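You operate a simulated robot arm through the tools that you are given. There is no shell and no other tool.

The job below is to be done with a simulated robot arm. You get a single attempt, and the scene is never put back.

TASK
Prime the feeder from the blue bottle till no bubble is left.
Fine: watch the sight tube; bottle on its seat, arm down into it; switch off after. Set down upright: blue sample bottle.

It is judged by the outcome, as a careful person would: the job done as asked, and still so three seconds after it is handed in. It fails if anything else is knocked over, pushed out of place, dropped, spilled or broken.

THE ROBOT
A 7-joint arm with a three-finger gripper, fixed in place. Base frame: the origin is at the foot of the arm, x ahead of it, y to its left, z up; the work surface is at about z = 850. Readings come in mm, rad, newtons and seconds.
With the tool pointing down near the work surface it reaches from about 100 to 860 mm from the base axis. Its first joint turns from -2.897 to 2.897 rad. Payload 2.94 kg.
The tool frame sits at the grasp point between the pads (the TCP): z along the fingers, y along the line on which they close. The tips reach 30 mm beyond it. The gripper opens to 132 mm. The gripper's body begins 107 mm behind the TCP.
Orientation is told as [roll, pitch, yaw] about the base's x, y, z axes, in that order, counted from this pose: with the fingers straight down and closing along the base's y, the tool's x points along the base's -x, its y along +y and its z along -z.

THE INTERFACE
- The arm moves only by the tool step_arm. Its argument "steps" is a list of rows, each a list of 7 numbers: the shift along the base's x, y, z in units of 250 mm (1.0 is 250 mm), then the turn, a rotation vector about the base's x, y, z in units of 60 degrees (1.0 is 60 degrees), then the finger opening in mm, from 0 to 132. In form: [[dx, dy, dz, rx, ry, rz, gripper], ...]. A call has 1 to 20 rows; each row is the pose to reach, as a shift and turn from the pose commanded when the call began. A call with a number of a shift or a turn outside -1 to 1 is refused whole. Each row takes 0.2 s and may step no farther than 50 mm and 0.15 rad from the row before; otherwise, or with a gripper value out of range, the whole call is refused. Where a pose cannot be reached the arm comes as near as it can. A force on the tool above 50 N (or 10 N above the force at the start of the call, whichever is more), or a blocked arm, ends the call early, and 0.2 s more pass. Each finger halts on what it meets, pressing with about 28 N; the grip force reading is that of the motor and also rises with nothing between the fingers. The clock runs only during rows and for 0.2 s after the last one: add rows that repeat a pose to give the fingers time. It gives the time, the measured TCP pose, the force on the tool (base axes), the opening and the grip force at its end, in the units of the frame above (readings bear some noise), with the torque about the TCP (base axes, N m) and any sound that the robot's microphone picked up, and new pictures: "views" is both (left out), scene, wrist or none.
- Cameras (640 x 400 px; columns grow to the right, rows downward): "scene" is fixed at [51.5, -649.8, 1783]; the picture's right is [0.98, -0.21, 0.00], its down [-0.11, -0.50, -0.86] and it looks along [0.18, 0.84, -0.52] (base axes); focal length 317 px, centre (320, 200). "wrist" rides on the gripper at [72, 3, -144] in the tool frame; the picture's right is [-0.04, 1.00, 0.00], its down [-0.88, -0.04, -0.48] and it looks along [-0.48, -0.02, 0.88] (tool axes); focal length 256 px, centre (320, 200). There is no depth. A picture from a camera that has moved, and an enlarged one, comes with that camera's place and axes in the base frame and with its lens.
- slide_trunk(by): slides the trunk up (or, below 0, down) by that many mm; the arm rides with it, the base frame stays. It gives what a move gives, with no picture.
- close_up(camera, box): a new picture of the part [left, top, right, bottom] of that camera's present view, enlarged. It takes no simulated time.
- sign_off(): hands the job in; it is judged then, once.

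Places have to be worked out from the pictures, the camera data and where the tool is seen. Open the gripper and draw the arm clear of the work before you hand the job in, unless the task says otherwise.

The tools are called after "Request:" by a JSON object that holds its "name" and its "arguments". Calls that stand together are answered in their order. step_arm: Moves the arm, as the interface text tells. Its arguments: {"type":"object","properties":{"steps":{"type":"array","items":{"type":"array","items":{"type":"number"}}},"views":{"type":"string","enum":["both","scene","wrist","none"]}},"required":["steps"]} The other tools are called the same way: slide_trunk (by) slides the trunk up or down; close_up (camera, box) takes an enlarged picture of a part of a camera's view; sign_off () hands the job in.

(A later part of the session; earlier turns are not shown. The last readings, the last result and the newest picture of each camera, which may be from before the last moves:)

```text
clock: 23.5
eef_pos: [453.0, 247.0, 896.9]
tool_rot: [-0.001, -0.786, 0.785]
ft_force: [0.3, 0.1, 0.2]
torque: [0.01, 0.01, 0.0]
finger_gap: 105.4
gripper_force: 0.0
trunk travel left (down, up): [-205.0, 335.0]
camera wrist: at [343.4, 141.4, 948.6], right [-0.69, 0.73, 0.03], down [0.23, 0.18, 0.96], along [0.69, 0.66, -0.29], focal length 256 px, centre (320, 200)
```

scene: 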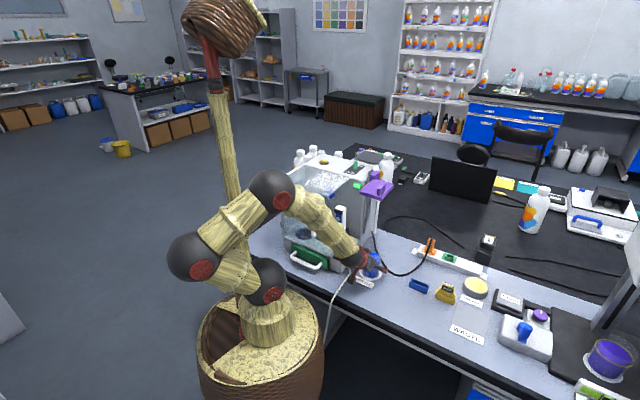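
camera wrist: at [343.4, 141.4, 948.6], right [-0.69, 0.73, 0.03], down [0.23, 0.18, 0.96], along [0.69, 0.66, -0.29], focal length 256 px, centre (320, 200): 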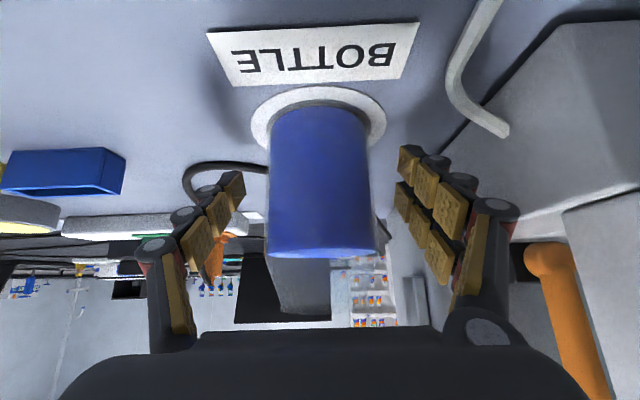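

The jar is released and standing on its seat. I retreat straight back along the tool axis.

Request:
{"name": "step_arm", "arguments": {"steps": [[-0.04, -0.04, 0.0565, 0, 0, 0, 105], [-0.08, -0.08, 0.113, 0, 0, 0, 105], [-0.13, -0.13, 0.184, 0, 0, 0, 105], [-0.19, -0.19, 0.269, 0, 0, 0, 105], [-0.25, -0.25, 0.354, 0, 0, 0, 105], [-0.32, -0.32, 0.452, 0, 0, 0, 105], [-0.32, -0.32, 0.452, 0, 0, 0, 105]]}}

Request:
{"name": "close_up", "arguments": {"camera": "wrist", "box": [260, 50, 420, 250]}}

Request:
{"name": "close_up", "arguments": {"camera": "scene", "box": [330, 160, 430, 290]}}

```text
clock: 25.1
eef_pos: [371.0, 167.0, 1010.3]
tool_rot: [0.0, -0.786, 0.786]
ft_force: [0.1, 0.1, -0.1]
torque: [-0.03, -0.01, -0.01]
finger_gap: 105.0
gripper_force: 0.2
trunk travel left (down, up): [-205.0, 335.0]
camera wrist: at [261.8, 61.1, 1061.9], right [-0.69, 0.73, 0.03], down [0.23, 0.18, 0.96], along [0.69, 0.66, -0.29], focal length 256 px, centre (320, 200)
```

scene: 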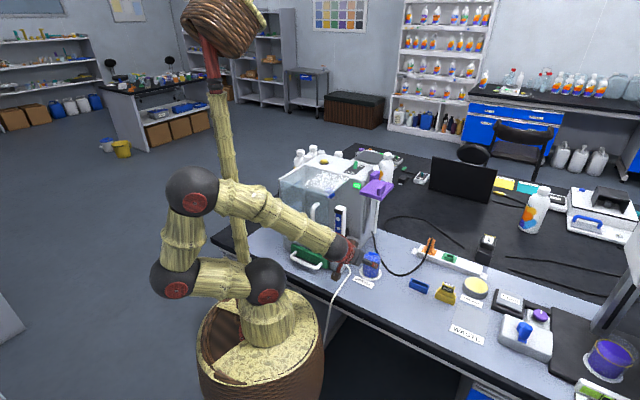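
wrist: 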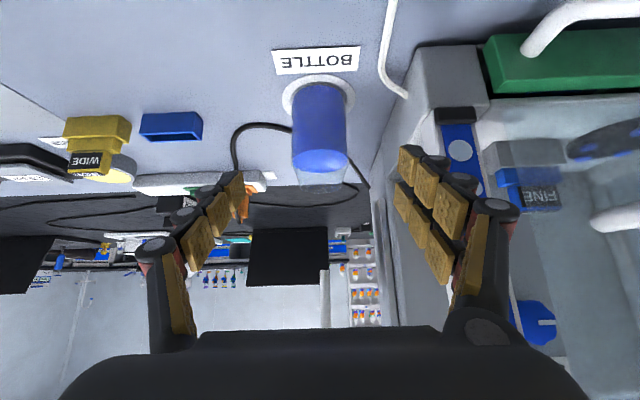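

```text
2.00 times, centred on (340, 150) of wrist
camera zoom: at [261.8, 61.1, 1061.9], right [-0.69, 0.73, 0.03], down [0.23, 0.18, 0.96], along [0.69, 0.66, -0.29], focal length 512 px, centre (280, 300)
```

zoom: 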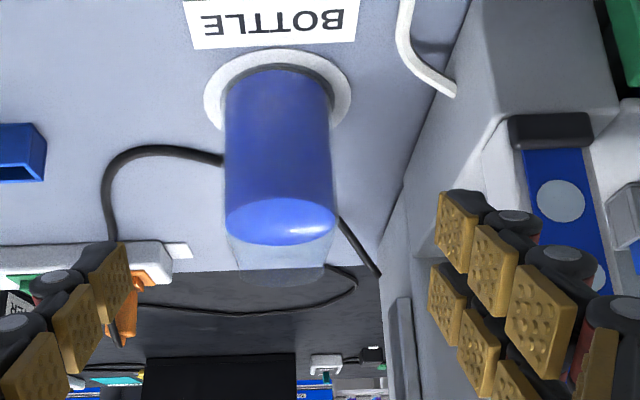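

```text
3.08 times, centred on (380, 225) of scene
camera zoom: at [51.5, -649.8, 1783.0], right [0.98, -0.21, 0.0], down [-0.11, -0.5, -0.86], along [0.18, 0.84, -0.52], focal length 974 px, centre (135, 123)
```

zoom: 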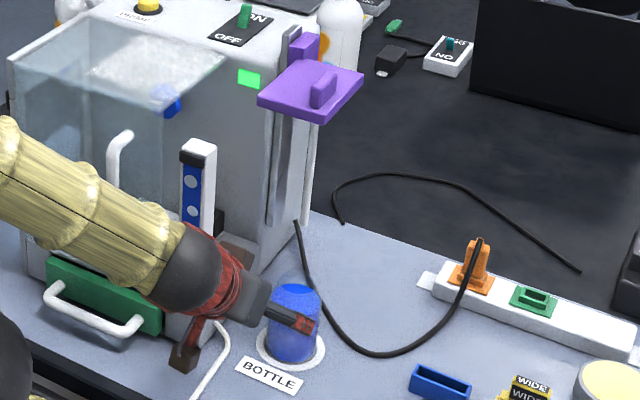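

The jar stands on its seat with the pipe directly above it. I move the hand aside toward −y to clear the purple plate and then raise the trunk back up.

Request:
{"name": "step_arm", "arguments": {"steps": [[0, -0.14, 0, 0, 0, 0, 105], [0, -0.28, 0.02, 0, 0, 0, 105], [0, -0.42, 0.04, 0, 0, 0, 105], [0, -0.56, 0.06, 0, 0, 0, 105], [0, -0.56, 0.06, 0, 0, 0, 105]], "views": "none"}}

Request:
{"name": "slide_trunk", "arguments": {"by": 220}}

Request:
{"name": "step_arm", "arguments": {"steps": [[0, 0, 0, 0, 0, 0, 105]]}}

Request:
{"name": "close_up", "arguments": {"camera": "scene", "box": [310, 140, 430, 300]}}

Request:
{"name": "close_up", "arguments": {"camera": "wrist", "box": [340, 100, 500, 300]}}

```text
clock: 26.3
eef_pos: [372.4, 26.8, 1024.7]
tool_rot: [0.0, -0.785, 0.784]
ft_force: [0.2, -0.5, -0.2]
torque: [0.03, -0.02, 0.03]
finger_gap: 105.2
gripper_force: 0.0
trunk travel left (down, up): [-205.0, 335.0]
```

```text
clock: 28.7
eef_pos: [371.6, 25.8, 1245.1]
tool_rot: [0.001, -0.784, 0.785]
ft_force: [0.5, 0.3, 0.1]
torque: [0.01, -0.04, -0.01]
finger_gap: 105.1
gripper_force: 0.1
trunk travel left (down, up): [-425.0, 115.0]
```

```text
clock: 29.1
eef_pos: [372.5, 27.6, 1245.3]
tool_rot: [0.001, -0.785, 0.785]
ft_force: [-0.2, 0.7, -0.5]
torque: [-0.03, 0.0, 0.01]
finger_gap: 105.1
gripper_force: 0.0
trunk travel left (down, up): [-425.0, 115.0]
camera wrist: at [262.8, -79.4, 1296.4], right [-0.69, 0.73, 0.03], down [0.23, 0.18, 0.96], along [0.69, 0.66, -0.29], focal length 256 px, centre (320, 200)
```

scene: 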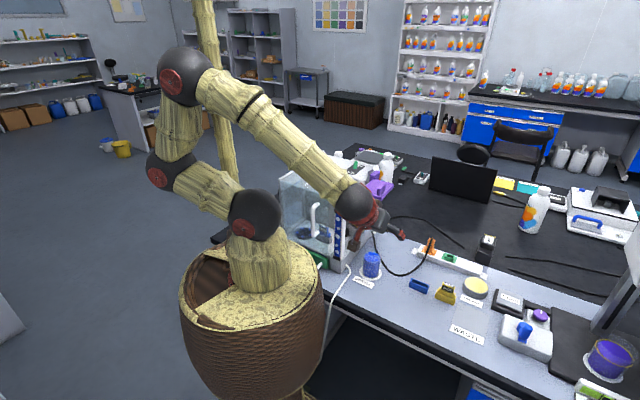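
wrist: 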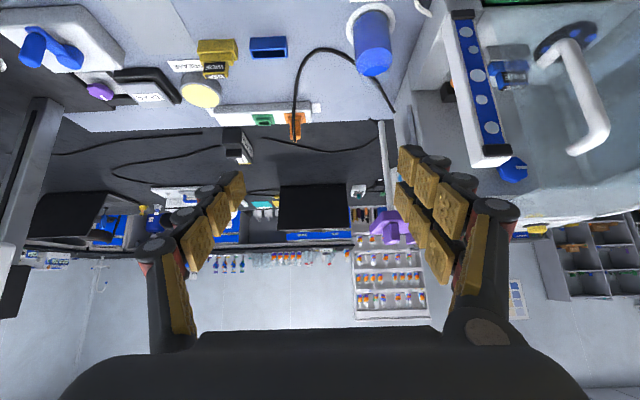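

```text
2.50 times, centred on (370, 220) of scene
camera zoom: at [51.5, -649.8, 1783.0], right [0.98, -0.21, 0.0], down [-0.11, -0.5, -0.86], along [0.18, 0.84, -0.52], focal length 792 px, centre (195, 150)
```

zoom: 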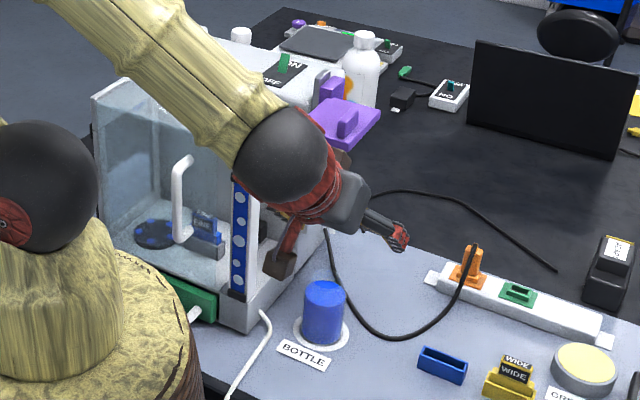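

```text
2.00 times, centred on (420, 200) of wrist
camera zoom: at [262.8, -79.4, 1296.4], right [-0.69, 0.73, 0.03], down [0.23, 0.18, 0.96], along [0.69, 0.66, -0.29], focal length 512 px, centre (120, 200)
```

zoom: 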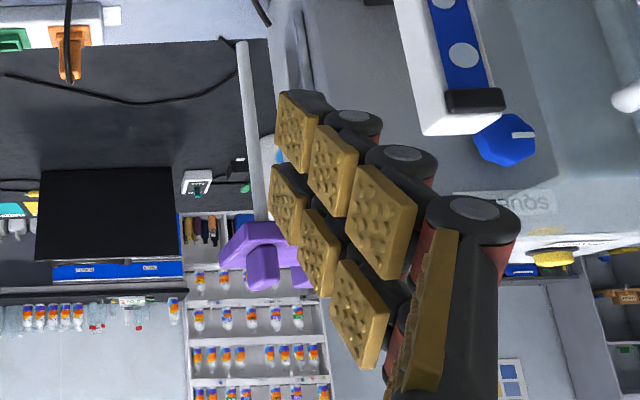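

Trunk is back up. I rise while straightening the tool to point down, heading above the purple plate for a look at its handle.

Request:
{"name": "step_arm", "arguments": {"steps": [[0, 0, 0.12, -0.066, 0.066, 0, 90], [0, 0.02, 0.24, -0.1325, 0.1325, 0, 70], [0.02, 0.06, 0.36, -0.199, 0.199, 0, 50], [0.04, 0.14, 0.46, -0.265, 0.265, 0, 30], [0.08, 0.26, 0.54, -0.331, 0.331, 0, 10], [0.12, 0.38, 0.6, -0.3975, 0.3975, 0, 0], [0.16, 0.5, 0.65, -0.464, 0.464, 0, 0], [0.2, 0.62, 0.7, -0.53, 0.53, 0, 0], [0.22, 0.7, 0.7, -0.53, 0.53, 0, 0], [0.22, 0.7, 0.7, -0.53, 0.53, 0, 0]]}}

Request:
{"name": "close_up", "arguments": {"camera": "wrist", "box": [240, 80, 480, 300]}}

```text
clock: 31.3
eef_pos: [428.4, 201.0, 1419.5]
tool_rot: [-0.001, 0.001, 0.787]
ft_force: [-0.6, 0.3, -0.6]
torque: [0.03, 0.0, 0.0]
finger_gap: 0.0
gripper_force: 28.2
trunk travel left (down, up): [-425.0, 115.0]
camera wrist: at [375.5, 152.1, 1564.0], right [-0.68, 0.74, 0.0], down [0.65, 0.59, 0.47], along [0.35, 0.32, -0.88], focal length 256 px, centre (320, 200)
```

scene: 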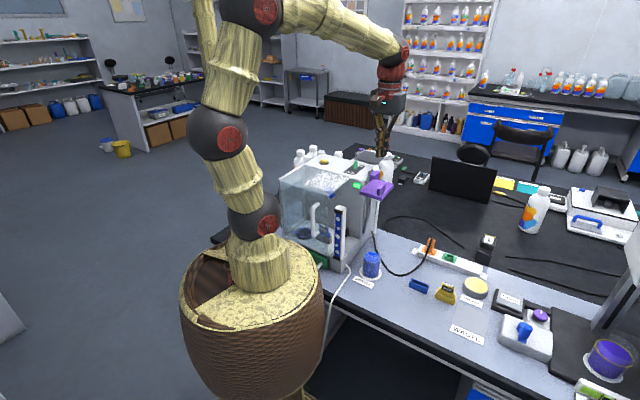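
wrist: 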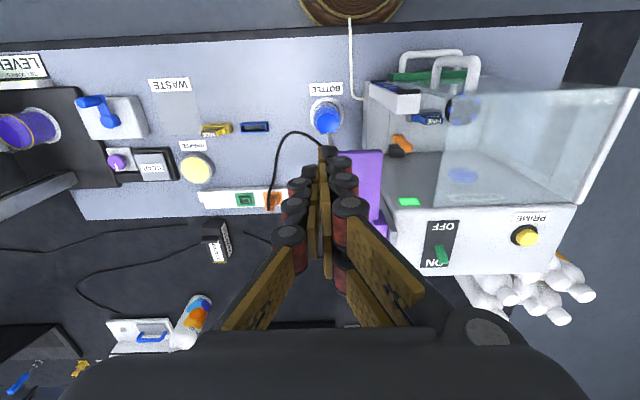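

```text
1.82 times, centred on (360, 190) of wrist
camera zoom: at [375.5, 152.1, 1564.0], right [-0.68, 0.74, 0.0], down [0.65, 0.59, 0.47], along [0.35, 0.32, -0.88], focal length 465 px, centre (247, 218)
```

zoom: 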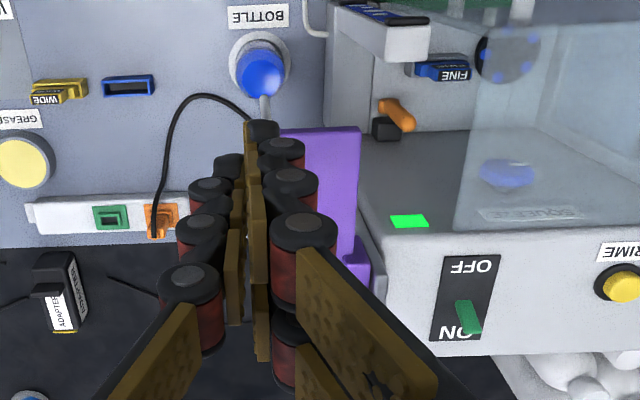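

The tool points down, but the closed fingers hide the handle bar, which I place at about (467,261), top near z 1240. I open to 50 mm and move above it to see the bar between the fingers.

Request:
{"name": "step_arm", "arguments": {"steps": [[0.04, 0.06, 0, 0, 0, 0, 30], [0.08, 0.12, -0.05, 0, 0, 0, 50], [0.12, 0.18, -0.1, 0, 0, 0, 50], [0.15, 0.236, -0.2, 0, 0, 0, 50], [0.15, 0.236, -0.2, 0, 0, 0, 50]]}}

Request:
{"name": "close_up", "arguments": {"camera": "wrist", "box": [250, 120, 410, 280]}}

Request:
{"name": "close_up", "arguments": {"camera": "scene", "box": [330, 100, 430, 210]}}

```text
clock: 32.5
eef_pos: [466.2, 261.0, 1369.1]
tool_rot: [0.002, 0.0, 0.786]
ft_force: [-0.6, 0.1, -0.4]
torque: [0.0, -0.02, 0.01]
finger_gap: 49.9
gripper_force: 0.2
trunk travel left (down, up): [-425.0, 115.0]
camera wrist: at [412.2, 211.5, 1513.9], right [-0.68, 0.74, 0.0], down [0.65, 0.59, 0.48], along [0.35, 0.32, -0.88], focal length 256 px, centre (320, 200)
```

scene: 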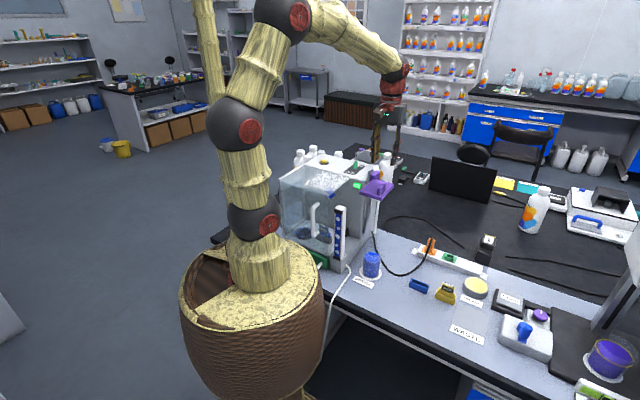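
wrist: 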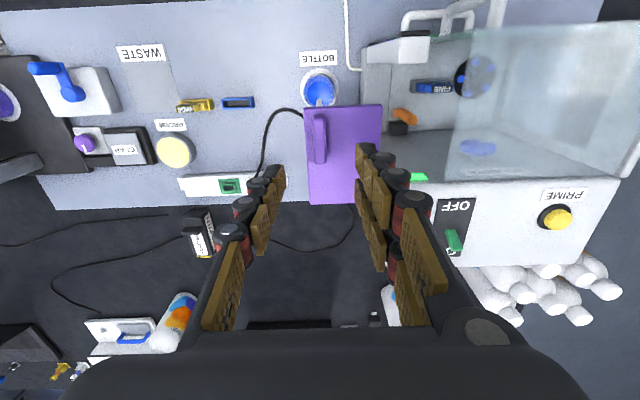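

```text
2.50 times, centred on (330, 200) of wrist
camera zoom: at [412.2, 211.5, 1513.9], right [-0.68, 0.74, 0.0], down [0.65, 0.59, 0.48], along [0.35, 0.32, -0.88], focal length 640 px, centre (295, 200)
```

zoom: 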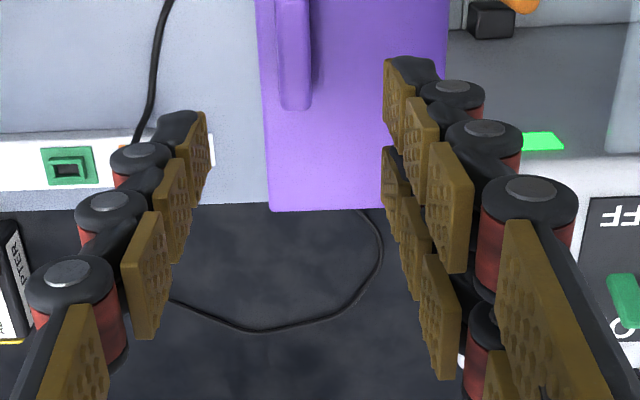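

```text
3.64 times, centred on (380, 155) of scene
camera zoom: at [51.5, -649.8, 1783.0], right [0.98, -0.21, 0.0], down [-0.11, -0.5, -0.86], along [0.18, 0.84, -0.52], focal length 1151 px, centre (102, 364)
```

zoom: 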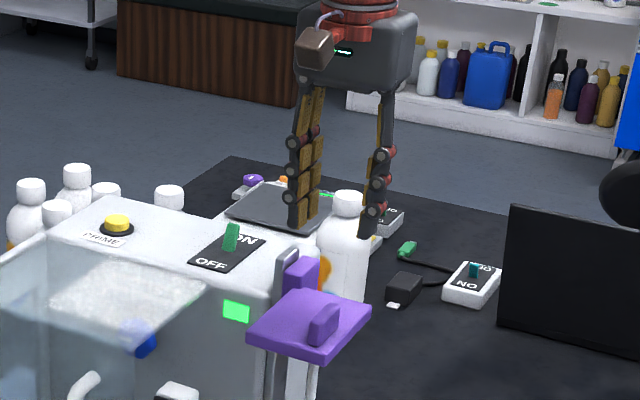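

The bar runs from about (450,243) to (485,278), and the TCP is centred over it. I descend so the tips straddle the bar just above the plate.

Request:
{"name": "step_arm", "arguments": {"steps": [[0, 0, -0.1, 0, 0, 0, 50], [0, 0, -0.2, 0, 0, 0, 50], [0, 0, -0.3, 0, 0, 0, 50], [0, 0, -0.38, 0, 0, 0, 50], [0, 0, -0.43, 0, 0, 0, 50], [0, 0, -0.465, 0, 0, 0, 50], [0, 0, -0.465, 0, 0, 0, 50]]}}

Request:
{"name": "close_up", "arguments": {"camera": "wrist", "box": [250, 120, 410, 280]}}

Request:
{"name": "close_up", "arguments": {"camera": "scene", "box": [350, 150, 420, 210]}}

```text
clock: 34.1
eef_pos: [464.7, 260.3, 1253.5]
tool_rot: [-0.001, 0.001, 0.785]
ft_force: [-0.6, 0.7, -0.2]
torque: [0.03, 0.0, 0.01]
finger_gap: 50.4
gripper_force: 0.1
trunk travel left (down, up): [-425.0, 115.0]
camera wrist: at [412.3, 211.6, 1397.7], right [-0.68, 0.74, 0.0], down [0.65, 0.59, 0.48], along [0.35, 0.32, -0.88], focal length 256 px, centre (320, 200)
```

scene: 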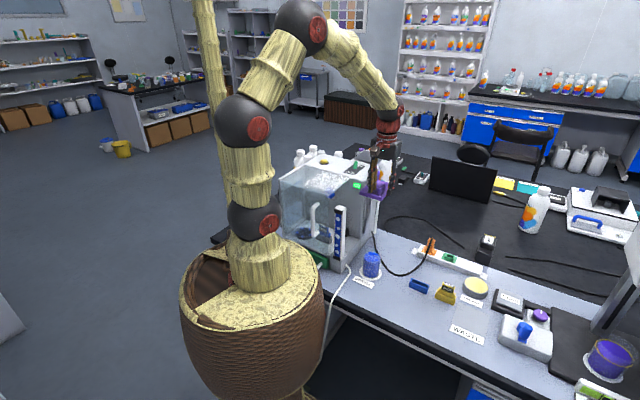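
wrist: 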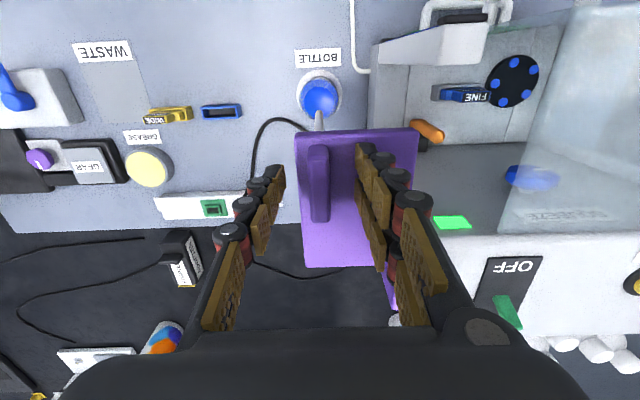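

```text
2.50 times, centred on (330, 200) of wrist
camera zoom: at [412.3, 211.6, 1397.7], right [-0.68, 0.74, 0.0], down [0.65, 0.59, 0.48], along [0.35, 0.32, -0.88], focal length 640 px, centre (295, 200)
```

zoom: 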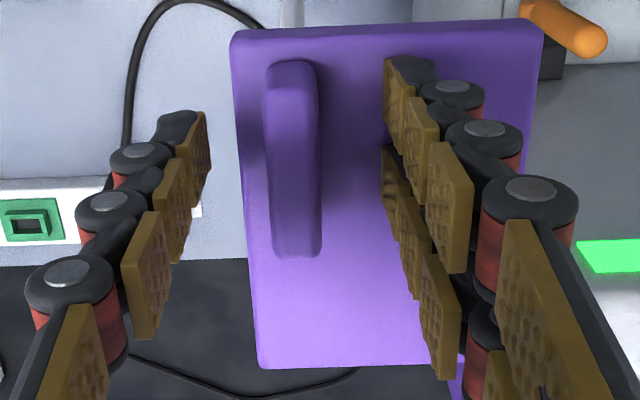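

```text
6.67 times, centred on (385, 180) of scene
camera zoom: at [51.5, -649.8, 1783.0], right [0.98, -0.21, 0.0], down [-0.11, -0.5, -0.86], along [0.18, 0.84, -0.52], focal length 2111 px, centre (-113, 333)
```

zoom: 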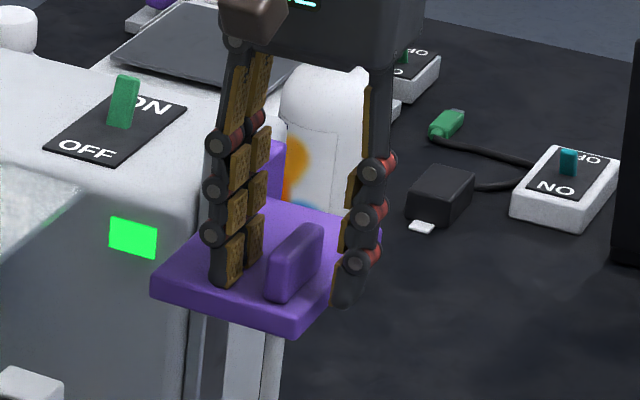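

The fingers straddle the bar with the tips just above the plate and no contact force. I close on the bar.

Request:
{"name": "step_arm", "arguments": {"steps": [[0, 0, 0, 0, 0, 0, 35], [0, 0, 0, 0, 0, 0, 25], [0, 0, 0, 0, 0, 0, 15], [0, 0, 0, 0, 0, 0, 8], [0, 0, 0, 0, 0, 0, 5], [0, 0, 0, 0, 0, 0, 5]]}}

Request:
{"name": "close_up", "arguments": {"camera": "scene", "box": [350, 150, 420, 210]}}

```text
clock: 35.5
eef_pos: [466.3, 260.8, 1253.7]
tool_rot: [0.001, -0.001, 0.787]
ft_force: [1.4, -1.7, -1.9]
torque: [0.0, -0.12, -0.01]
finger_gap: 13.7
gripper_force: 40.4
trunk travel left (down, up): [-425.0, 115.0]
camera wrist: at [412.6, 211.4, 1397.7], right [-0.68, 0.74, 0.0], down [0.65, 0.59, 0.48], along [0.35, 0.32, -0.88], focal length 256 px, centre (320, 200)
```

scene: 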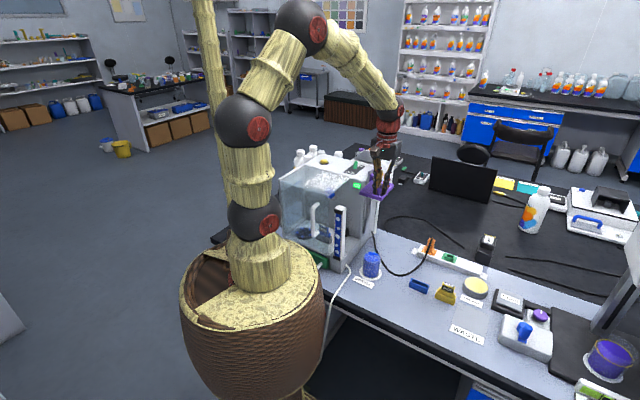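
wrist: 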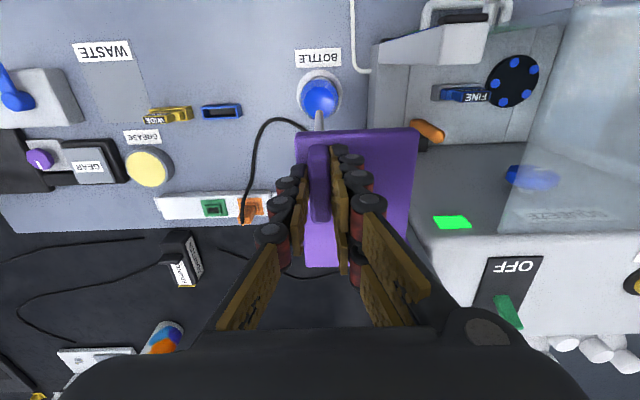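

```text
6.67 times, centred on (385, 180) of scene
camera zoom: at [51.5, -649.8, 1783.0], right [0.98, -0.21, 0.0], down [-0.11, -0.5, -0.86], along [0.18, 0.84, -0.52], focal length 2111 px, centre (-113, 333)
```

zoom: 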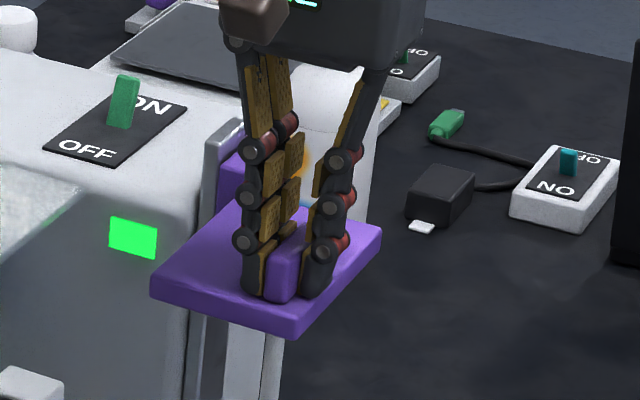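

Gripped (13.7 mm, 40 N). I draw the arm down a first 20 mm to learn its resistance.

Request:
{"name": "step_arm", "arguments": {"steps": [[0, 0, -0.02, 0, 0, 0, 5], [0, 0, -0.04, 0, 0, 0, 5], [0, 0, -0.06, 0, 0, 0, 5], [0, 0, -0.08, 0, 0, 0, 5], [0, 0, -0.08, 0, 0, 0, 5]]}}

Request:
{"name": "close_up", "arguments": {"camera": "scene", "box": [340, 150, 420, 290]}}

```text
clock: 36.7
eef_pos: [466.5, 260.5, 1233.3]
tool_rot: [0.0, -0.001, 0.785]
ft_force: [1.1, -3.7, -0.8]
torque: [0.28, -0.37, 0.01]
finger_gap: 13.6
gripper_force: 40.0
trunk travel left (down, up): [-425.0, 115.0]
camera wrist: at [412.6, 211.3, 1377.9], right [-0.68, 0.74, 0.0], down [0.65, 0.59, 0.48], along [0.35, 0.32, -0.88], focal length 256 px, centre (320, 200)
```

scene: 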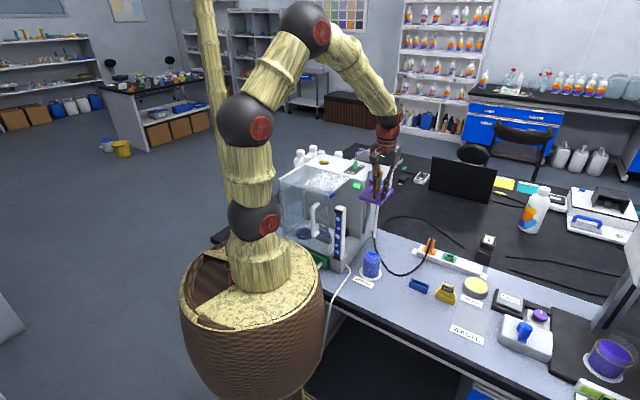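
wrist: 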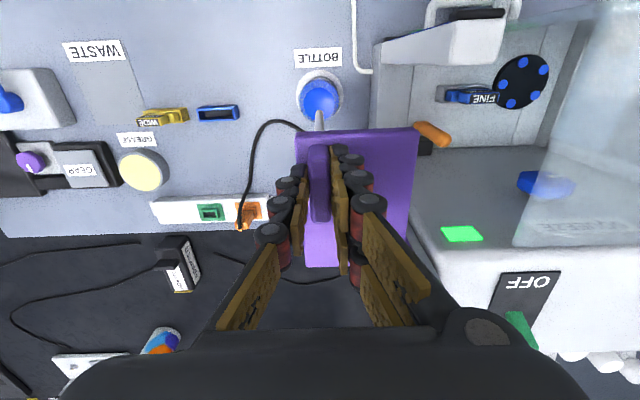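

```text
2.86 times, centred on (380, 220) of scene
camera zoom: at [51.5, -649.8, 1783.0], right [0.98, -0.21, 0.0], down [-0.11, -0.5, -0.86], along [0.18, 0.84, -0.52], focal length 905 px, centre (149, 143)
```

zoom: 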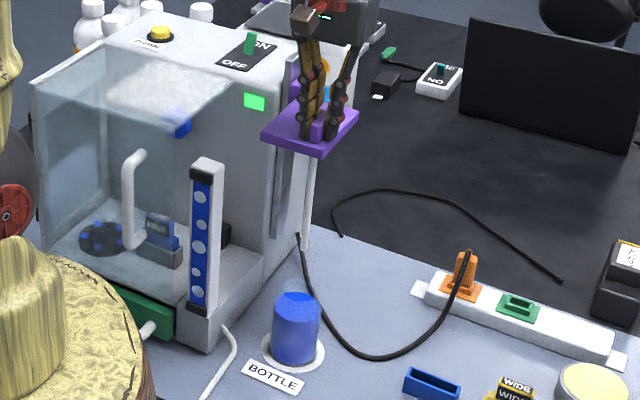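

The arm slides easily with almost no resistance. I check the pipe's alignment over the jar mouth before lowering on.

Request:
{"name": "close_up", "arguments": {"camera": "wrist", "box": [280, 50, 360, 150]}}

Request:
{"name": "close_up", "arguments": {"camera": "scene", "box": [350, 220, 400, 285]}}

```text
4.00 times, centred on (320, 100) of wrist
camera zoom: at [412.6, 211.3, 1377.9], right [-0.68, 0.74, 0.0], down [0.65, 0.59, 0.48], along [0.35, 0.32, -0.88], focal length 1024 px, centre (320, 600)
```

zoom: 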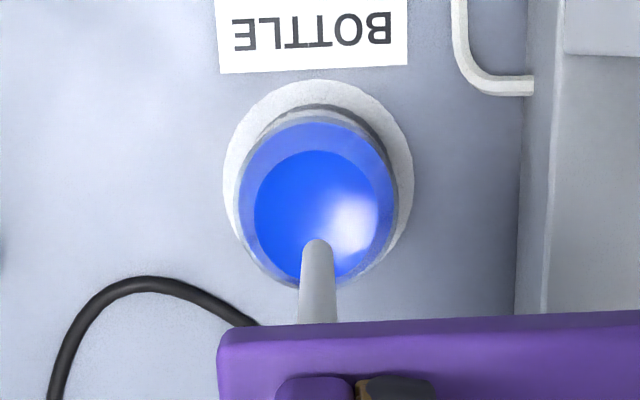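

```text
6.15 times, centred on (375, 252) of scene
camera zoom: at [51.5, -649.8, 1783.0], right [0.98, -0.21, 0.0], down [-0.11, -0.5, -0.86], along [0.18, 0.84, -0.52], focal length 1948 px, centre (-18, -123)
```

zoom: 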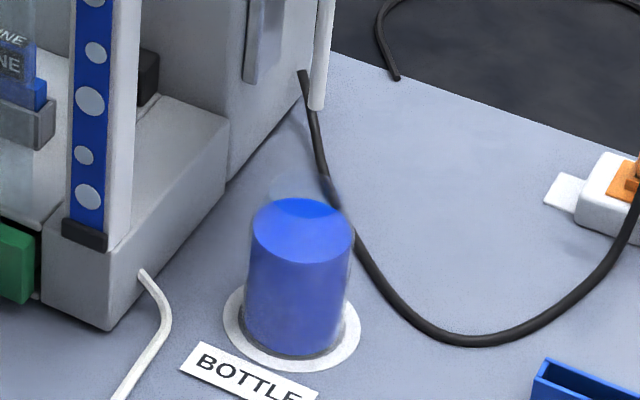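

Pipe and jar mouth line up in both views. I lower the arm a further 130 mm in steady steps.

Request:
{"name": "step_arm", "arguments": {"steps": [[0, 0, -0.05, 0, 0, 0, 5], [0, 0, -0.1, 0, 0, 0, 5], [0, 0, -0.16, 0, 0, 0, 5], [0, 0, -0.22, 0, 0, 0, 5], [0, 0, -0.28, 0, 0, 0, 5], [0, 0, -0.34, 0, 0, 0, 5], [0, 0, -0.4, 0, 0, 0, 5], [0, 0, -0.46, 0, 0, 0, 5], [0, 0, -0.52, 0, 0, 0, 5], [0, 0, -0.52, 0, 0, 0, 5]]}}

Request:
{"name": "close_up", "arguments": {"camera": "scene", "box": [330, 180, 420, 290]}}

Request:
{"name": "close_up", "arguments": {"camera": "wrist", "box": [270, 20, 390, 160]}}

```text
clock: 38.9
eef_pos: [465.0, 261.2, 1103.2]
tool_rot: [-0.001, 0.002, 0.786]
ft_force: [4.0, -4.4, -2.6]
torque: [-0.15, -0.09, 0.03]
finger_gap: 13.9
gripper_force: 40.2
trunk travel left (down, up): [-425.0, 115.0]
camera wrist: at [412.7, 211.4, 1247.7], right [-0.68, 0.74, 0.0], down [0.65, 0.59, 0.47], along [0.35, 0.32, -0.88], focal length 256 px, centre (320, 200)
```

scene: 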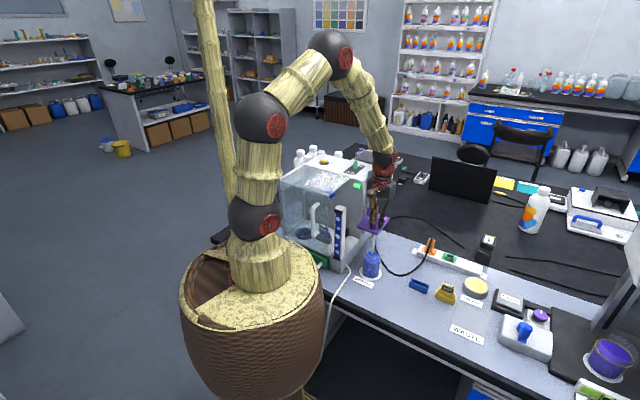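
wrist: 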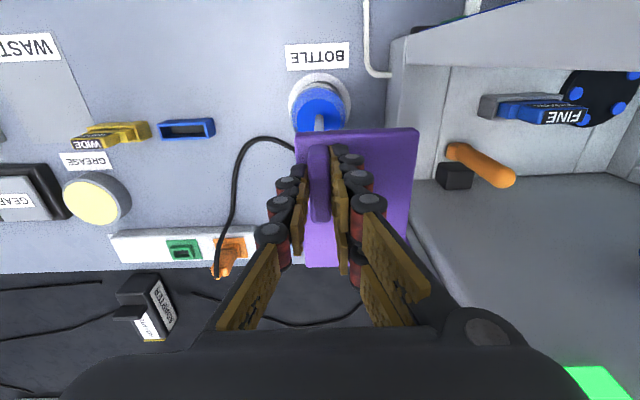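

```text
3.64 times, centred on (375, 235) of scene
camera zoom: at [51.5, -649.8, 1783.0], right [0.98, -0.21, 0.0], down [-0.11, -0.5, -0.86], along [0.18, 0.84, -0.52], focal length 1151 px, centre (120, 73)
```

zoom: 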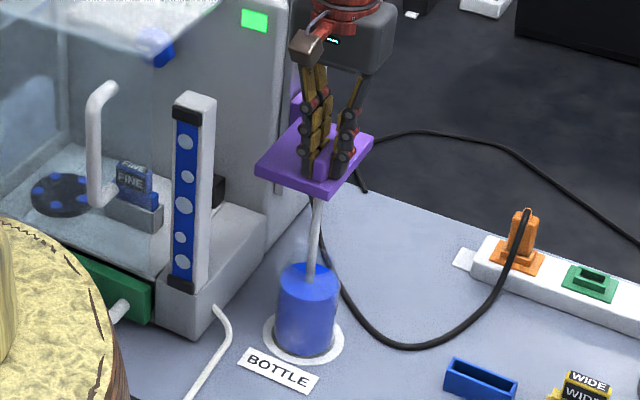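

```text
2.86 times, centred on (330, 90) of wrist
camera zoom: at [412.7, 211.4, 1247.7], right [-0.68, 0.74, 0.0], down [0.65, 0.59, 0.47], along [0.35, 0.32, -0.88], focal length 731 px, centre (291, 514)
```

zoom: 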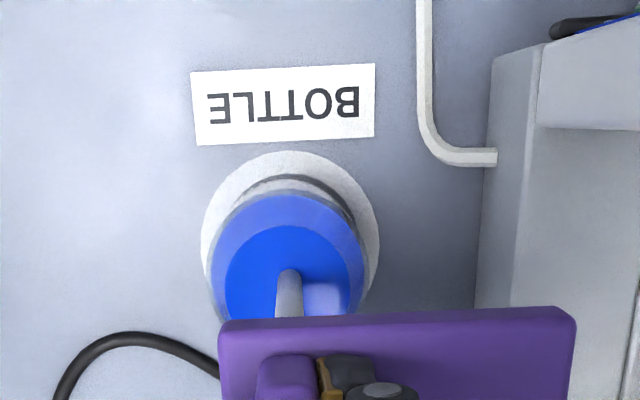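

The pipe is entering the liquid, centred in the mouth. I lower another 36 mm slowly, stopping on any contact force.

Request:
{"name": "step_arm", "arguments": {"steps": [[0, 0, -0.03, 0, 0, 0, 5], [0, 0, -0.06, 0, 0, 0, 5], [0, 0, -0.085, 0, 0, 0, 5], [0, 0, -0.105, 0, 0, 0, 5], [0, 0, -0.125, 0, 0, 0, 5], [0, 0, -0.144, 0, 0, 0, 5], [0, 0, -0.144, 0, 0, 0, 5]]}}

Request:
{"name": "close_up", "arguments": {"camera": "scene", "box": [330, 180, 420, 290]}}

```text
clock: 40.0
eef_pos: [464.9, 260.4, 1082.4]
tool_rot: [-0.002, -0.006, 0.785]
ft_force: [-10.7, -9.2, 27.7]
torque: [-1.2, 1.41, -0.03]
finger_gap: 13.5
gripper_force: 40.5
trunk travel left (down, up): [-425.0, 115.0]
stopped in row 5: the force on the tool passed its limit at 60 N (the readings are from after the stop); the commanded pose is now the measured one
camera wrist: at [411.9, 211.1, 1226.3], right [-0.68, 0.74, 0.0], down [0.65, 0.59, 0.48], along [0.36, 0.32, -0.88], focal length 256 px, centre (320, 200)
```

scene: 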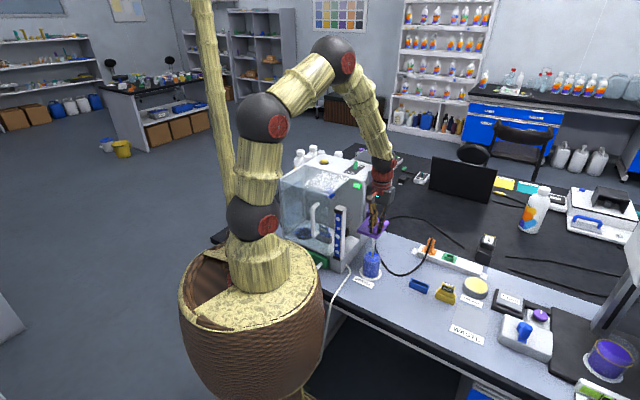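
wrist: 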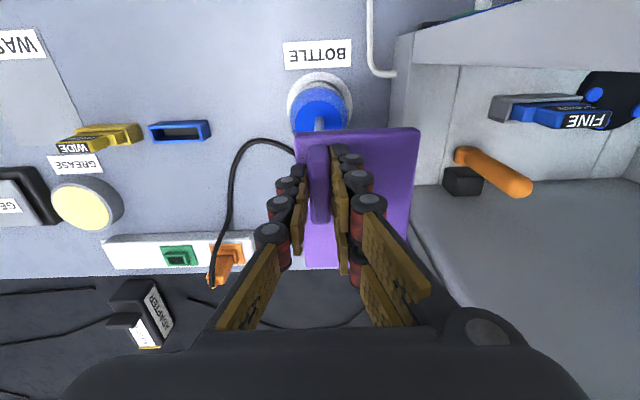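

```text
3.64 times, centred on (375, 235) of scene
camera zoom: at [51.5, -649.8, 1783.0], right [0.98, -0.21, 0.0], down [-0.11, -0.5, -0.86], along [0.18, 0.84, -0.52], focal length 1151 px, centre (120, 73)
```

zoom: 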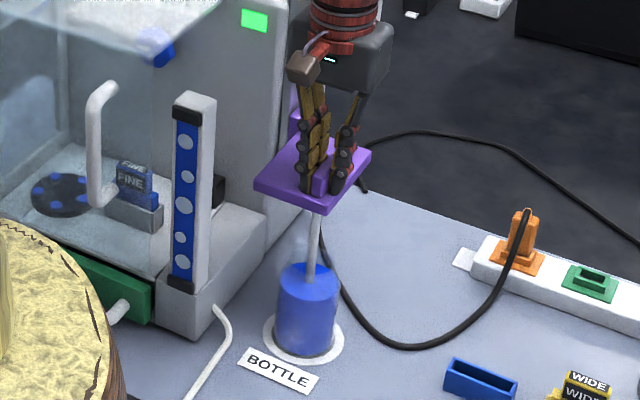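

The arm met its stop after about 171 mm of travel; my estimate puts the pipe tip near z 888, about 50 mm below the liquid surface. I ease off 1 mm and open the fingers to see whether it stays down.

Request:
{"name": "step_arm", "arguments": {"steps": [[0, 0, 0.004, 0, 0, 0, 5], [0, 0, 0.004, 0, 0, 0, 15], [0, 0, 0.004, 0, 0, 0, 25], [0, 0, 0.004, 0, 0, 0, 35], [0, 0, 0.004, 0, 0, 0, 44], [0, 0, 0.004, 0, 0, 0, 44]]}}

Request:
{"name": "close_up", "arguments": {"camera": "scene", "box": [330, 180, 420, 290]}}

```text
clock: 41.4
eef_pos: [468.2, 263.0, 1081.3]
tool_rot: [-0.001, -0.007, 0.786]
ft_force: [0.8, -0.4, 4.0]
torque: [-0.02, -0.01, 0.0]
finger_gap: 44.3
gripper_force: 0.0
trunk travel left (down, up): [-425.0, 115.0]
camera wrist: at [414.2, 213.0, 1225.0], right [-0.68, 0.74, 0.0], down [0.64, 0.59, 0.48], along [0.36, 0.33, -0.88], focal length 256 px, centre (320, 200)
```

scene: 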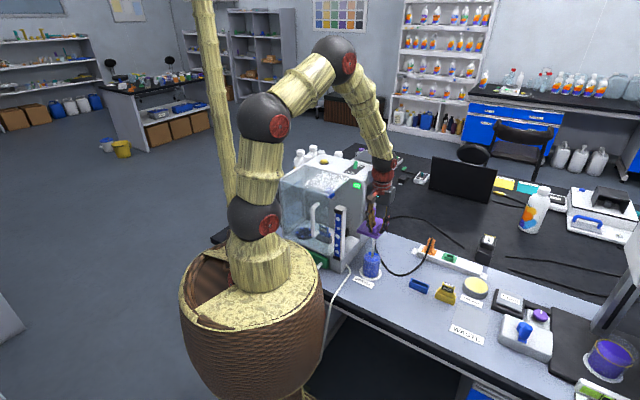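
wrist: 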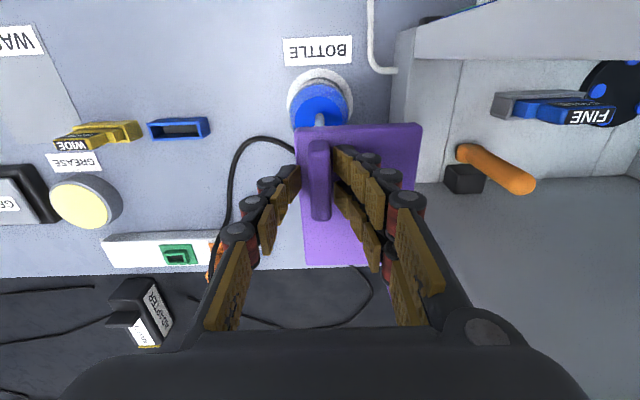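

```text
3.64 times, centred on (375, 235) of scene
camera zoom: at [51.5, -649.8, 1783.0], right [0.98, -0.21, 0.0], down [-0.11, -0.5, -0.86], along [0.18, 0.84, -0.52], focal length 1151 px, centre (120, 73)
```

zoom: 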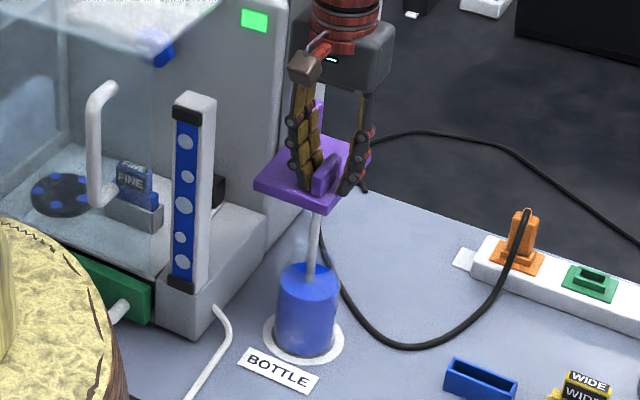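

The arm stays down by itself. I raise the gripper straight up off the bar.

Request:
{"name": "step_arm", "arguments": {"steps": [[0, 0, 0.04, 0, 0, 0, 44], [0, 0, 0.12, 0, 0, 0, 44], [0, 0, 0.25, 0, 0, 0, 44], [0, 0, 0.42, 0, 0, 0, 44], [0, 0, 0.6, 0, 0, 0, 44], [0, 0, 0.8, 0, 0, 0, 20], [0, 0, 1.0, 0, 0, 0, 0], [0, 0, 1.0, 0, 0, 0, 0]]}}

Request:
{"name": "close_up", "arguments": {"camera": "scene", "box": [310, 150, 410, 290]}}

Request:
{"name": "close_up", "arguments": {"camera": "wrist", "box": [260, 60, 420, 200]}}

```text
clock: 43.2
eef_pos: [467.9, 263.5, 1331.0]
tool_rot: [-0.003, -0.005, 0.785]
ft_force: [1.0, 0.2, 0.3]
torque: [-0.02, 0.01, -0.01]
finger_gap: 0.0
gripper_force: 8.5
trunk travel left (down, up): [-425.0, 115.0]
camera wrist: at [414.7, 213.6, 1475.3], right [-0.68, 0.74, 0.0], down [0.65, 0.59, 0.48], along [0.35, 0.32, -0.88], focal length 256 px, centre (320, 200)
```

scene: 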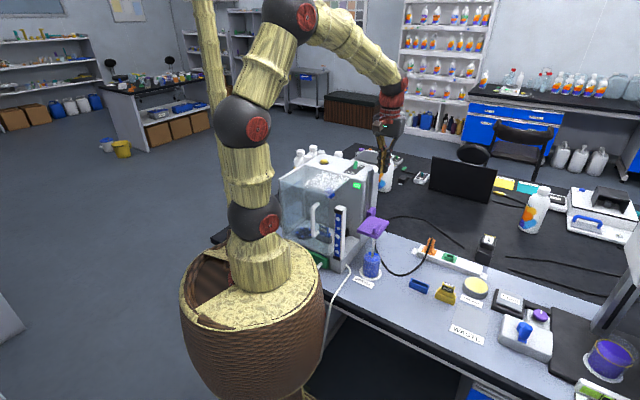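
wrist: 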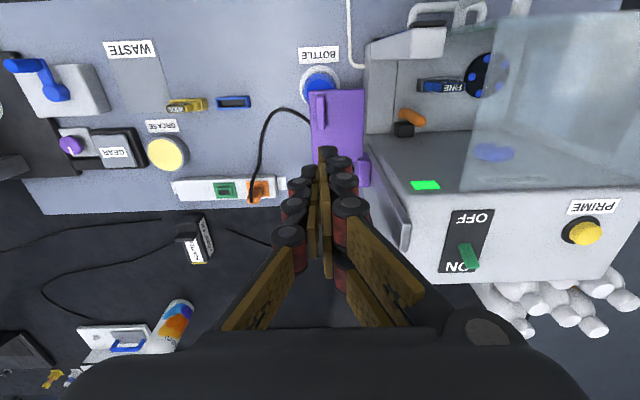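

```text
2.86 times, centred on (360, 220) of scene
camera zoom: at [51.5, -649.8, 1783.0], right [0.98, -0.21, 0.0], down [-0.11, -0.5, -0.86], along [0.18, 0.84, -0.52], focal length 905 px, centre (206, 143)
```

zoom: 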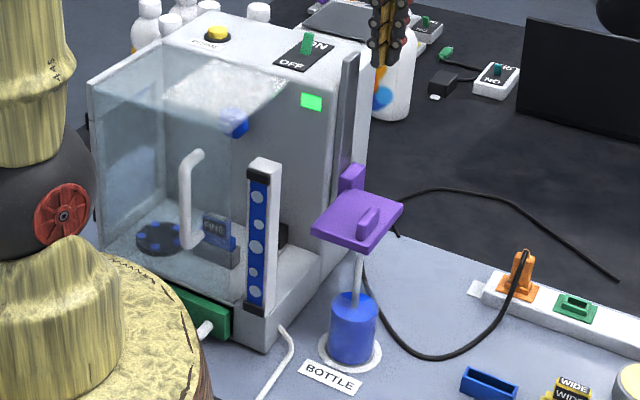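

```text
2.86 times, centred on (340, 130) of wrist
camera zoom: at [414.7, 213.6, 1475.3], right [-0.68, 0.74, 0.0], down [0.65, 0.59, 0.48], along [0.35, 0.32, -0.88], focal length 731 px, centre (263, 400)
```

zoom: 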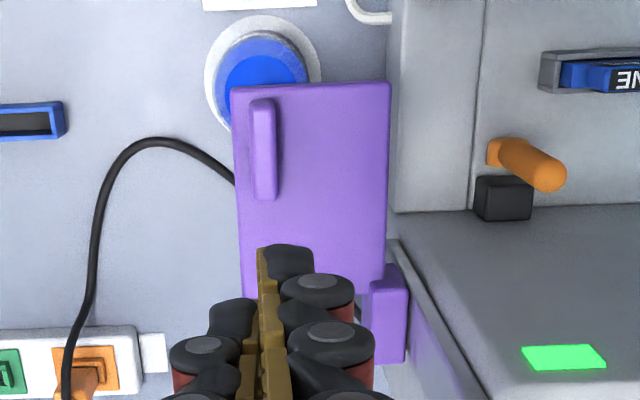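

The pipe is down in the jar, the switch is at ON, and the tube still shows bubbles. I carry the closed fingers across, above the machine top, toward PRIME near (333,582).

Request:
{"name": "step_arm", "arguments": {"steps": [[-0.05, 0.14, 0.05, 0, 0, 0, 0], [-0.11, 0.29, 0.1, 0, 0, 0, 0], [-0.17, 0.44, 0.1, 0, 0, 0, 0], [-0.24, 0.59, 0.1, 0, 0, 0, 0], [-0.31, 0.74, 0.1, 0, 0, 0, 0], [-0.38, 0.88, 0.1, 0, 0, 0, 0], [-0.43, 1.0, 0.1, 0, 0, 0, 0], [-0.43, 1.0, 0.1, 0, 0, 0, 0]]}}

```text
clock: 45.0
eef_pos: [360.5, 512.7, 1354.8]
tool_rot: [-0.002, -0.007, 0.788]
ft_force: [-0.2, 0.1, -0.1]
torque: [0.01, 0.01, 0.01]
finger_gap: 0.0
gripper_force: 27.7
trunk travel left (down, up): [-425.0, 115.0]
camera wrist: at [306.4, 462.0, 1499.6], right [-0.68, 0.74, 0.0], down [0.65, 0.59, 0.48], along [0.36, 0.32, -0.88], focal length 256 px, centre (320, 200)
```

scene: 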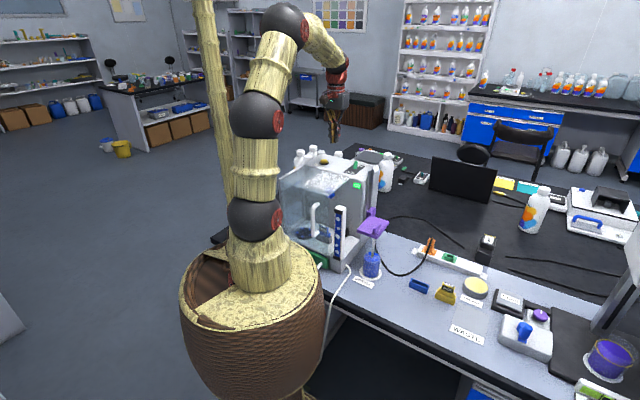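
wrist: 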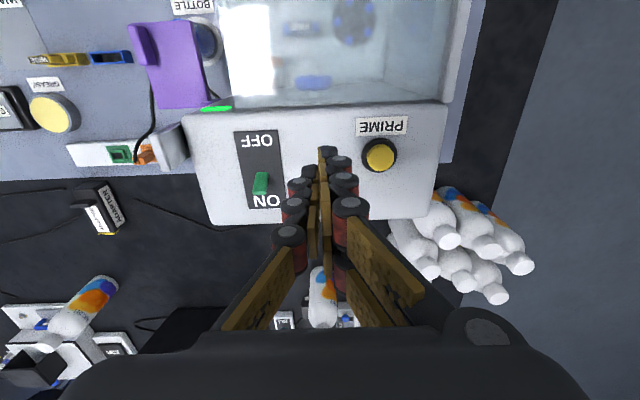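

PRIME is clearly visible; I place it at about (333,578), top near z 1213. I move over it with the tips about 45 mm above and check alignment.

Request:
{"name": "step_arm", "arguments": {"steps": [[-0.055, 0.13, 0, 0, 0, 0, 0], [-0.11, 0.261, -0.08, 0, 0, 0, 0], [-0.11, 0.261, -0.18, 0, 0, 0, 0], [-0.11, 0.261, -0.26, 0, 0, 0, 0], [-0.11, 0.261, -0.26, 0, 0, 0, 0]]}}

Request:
{"name": "close_up", "arguments": {"camera": "scene", "box": [290, 120, 370, 180]}}

Request:
{"name": "close_up", "arguments": {"camera": "wrist", "box": [250, 90, 410, 220]}}

```text
clock: 46.2
eef_pos: [332.4, 577.2, 1290.7]
tool_rot: [-0.002, -0.006, 0.785]
ft_force: [-0.1, 0.4, -0.2]
torque: [0.03, 0.01, 0.02]
finger_gap: 0.3
gripper_force: 28.2
trunk travel left (down, up): [-425.0, 115.0]
camera wrist: at [279.1, 527.5, 1434.7], right [-0.68, 0.74, 0.0], down [0.65, 0.59, 0.48], along [0.36, 0.32, -0.88], focal length 256 px, centre (320, 200)
```

scene: 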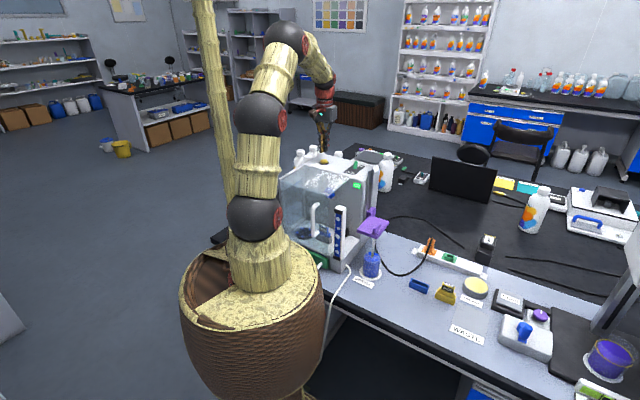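
wrist: 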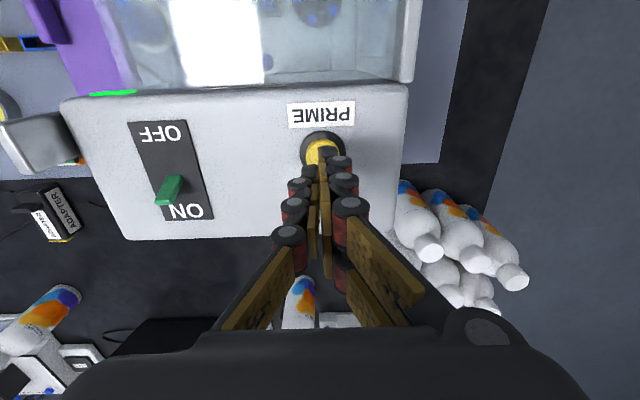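

```text
6.67 times, centred on (330, 150) of scene
camera zoom: at [51.5, -649.8, 1783.0], right [0.98, -0.21, 0.0], down [-0.11, -0.5, -0.86], along [0.18, 0.84, -0.52], focal length 2111 px, centre (253, 533)
```

zoom: 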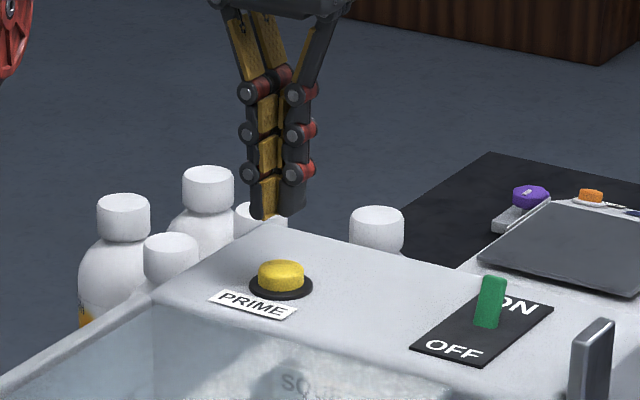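

```text
3.08 times, centred on (330, 155) of wrist
camera zoom: at [279.1, 527.5, 1434.7], right [-0.68, 0.74, 0.0], down [0.65, 0.59, 0.48], along [0.36, 0.32, -0.88], focal length 788 px, centre (289, 338)
```

zoom: 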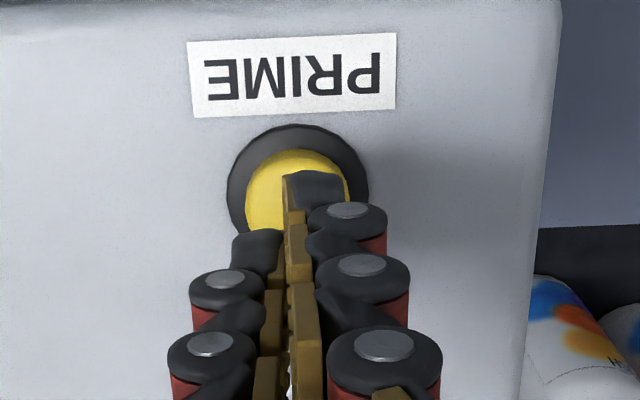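

Aligned to within about 2 mm; I correct it and descend toward the button, with finer steps near its top, watching force and sound.

Request:
{"name": "step_arm", "arguments": {"steps": [[-0.0065, 0.007, -0.06, 0, 0, 0, 0], [-0.0065, 0.007, -0.11, 0, 0, 0, 0], [-0.0065, 0.007, -0.14, 0, 0, 0, 0], [-0.0065, 0.007, -0.152, 0, 0, 0, 0], [-0.0065, 0.007, -0.16, 0, 0, 0, 0], [-0.0065, 0.007, -0.168, 0, 0, 0, 0]], "views": "scene"}}

Request:
{"name": "close_up", "arguments": {"camera": "scene", "box": [300, 140, 360, 180]}}

Request:
{"name": "close_up", "arguments": {"camera": "scene", "box": [320, 200, 370, 265]}}

```text
clock: 47.6
eef_pos: [330.7, 579.6, 1248.2]
tool_rot: [-0.001, -0.008, 0.785]
ft_force: [-0.2, 1.3, 2.6]
torque: [0.02, -0.04, -0.01]
finger_gap: 0.1
gripper_force: 28.0
trunk travel left (down, up): [-425.0, 115.0]
```

scene: 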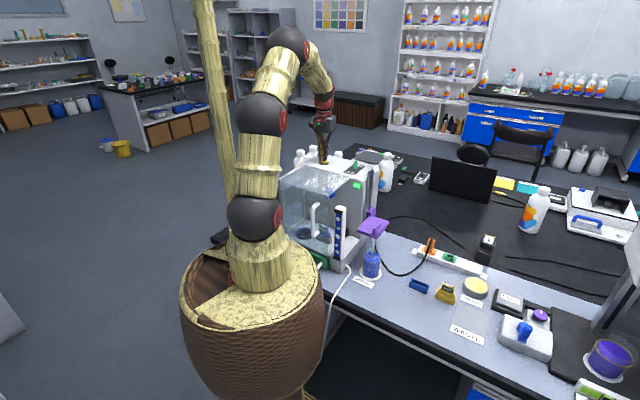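

```text
10.00 times, centred on (330, 160) of scene
camera zoom: at [51.5, -649.8, 1783.0], right [0.98, -0.21, 0.0], down [-0.11, -0.5, -0.86], along [0.18, 0.84, -0.52], focal length 3166 px, centre (220, 600)
```

zoom: 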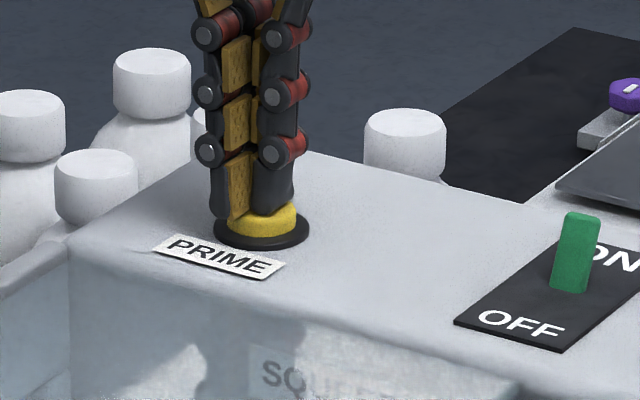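

```text
6.15 times, centred on (345, 232) of scene
camera zoom: at [51.5, -649.8, 1783.0], right [0.98, -0.21, 0.0], down [-0.11, -0.5, -0.86], along [0.18, 0.84, -0.52], focal length 1948 px, centre (166, 0)
```

zoom: 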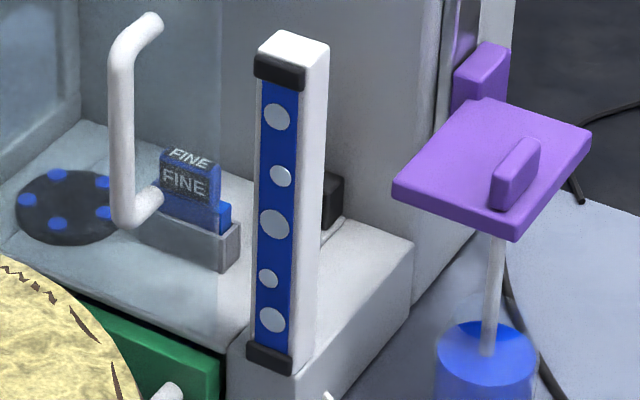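

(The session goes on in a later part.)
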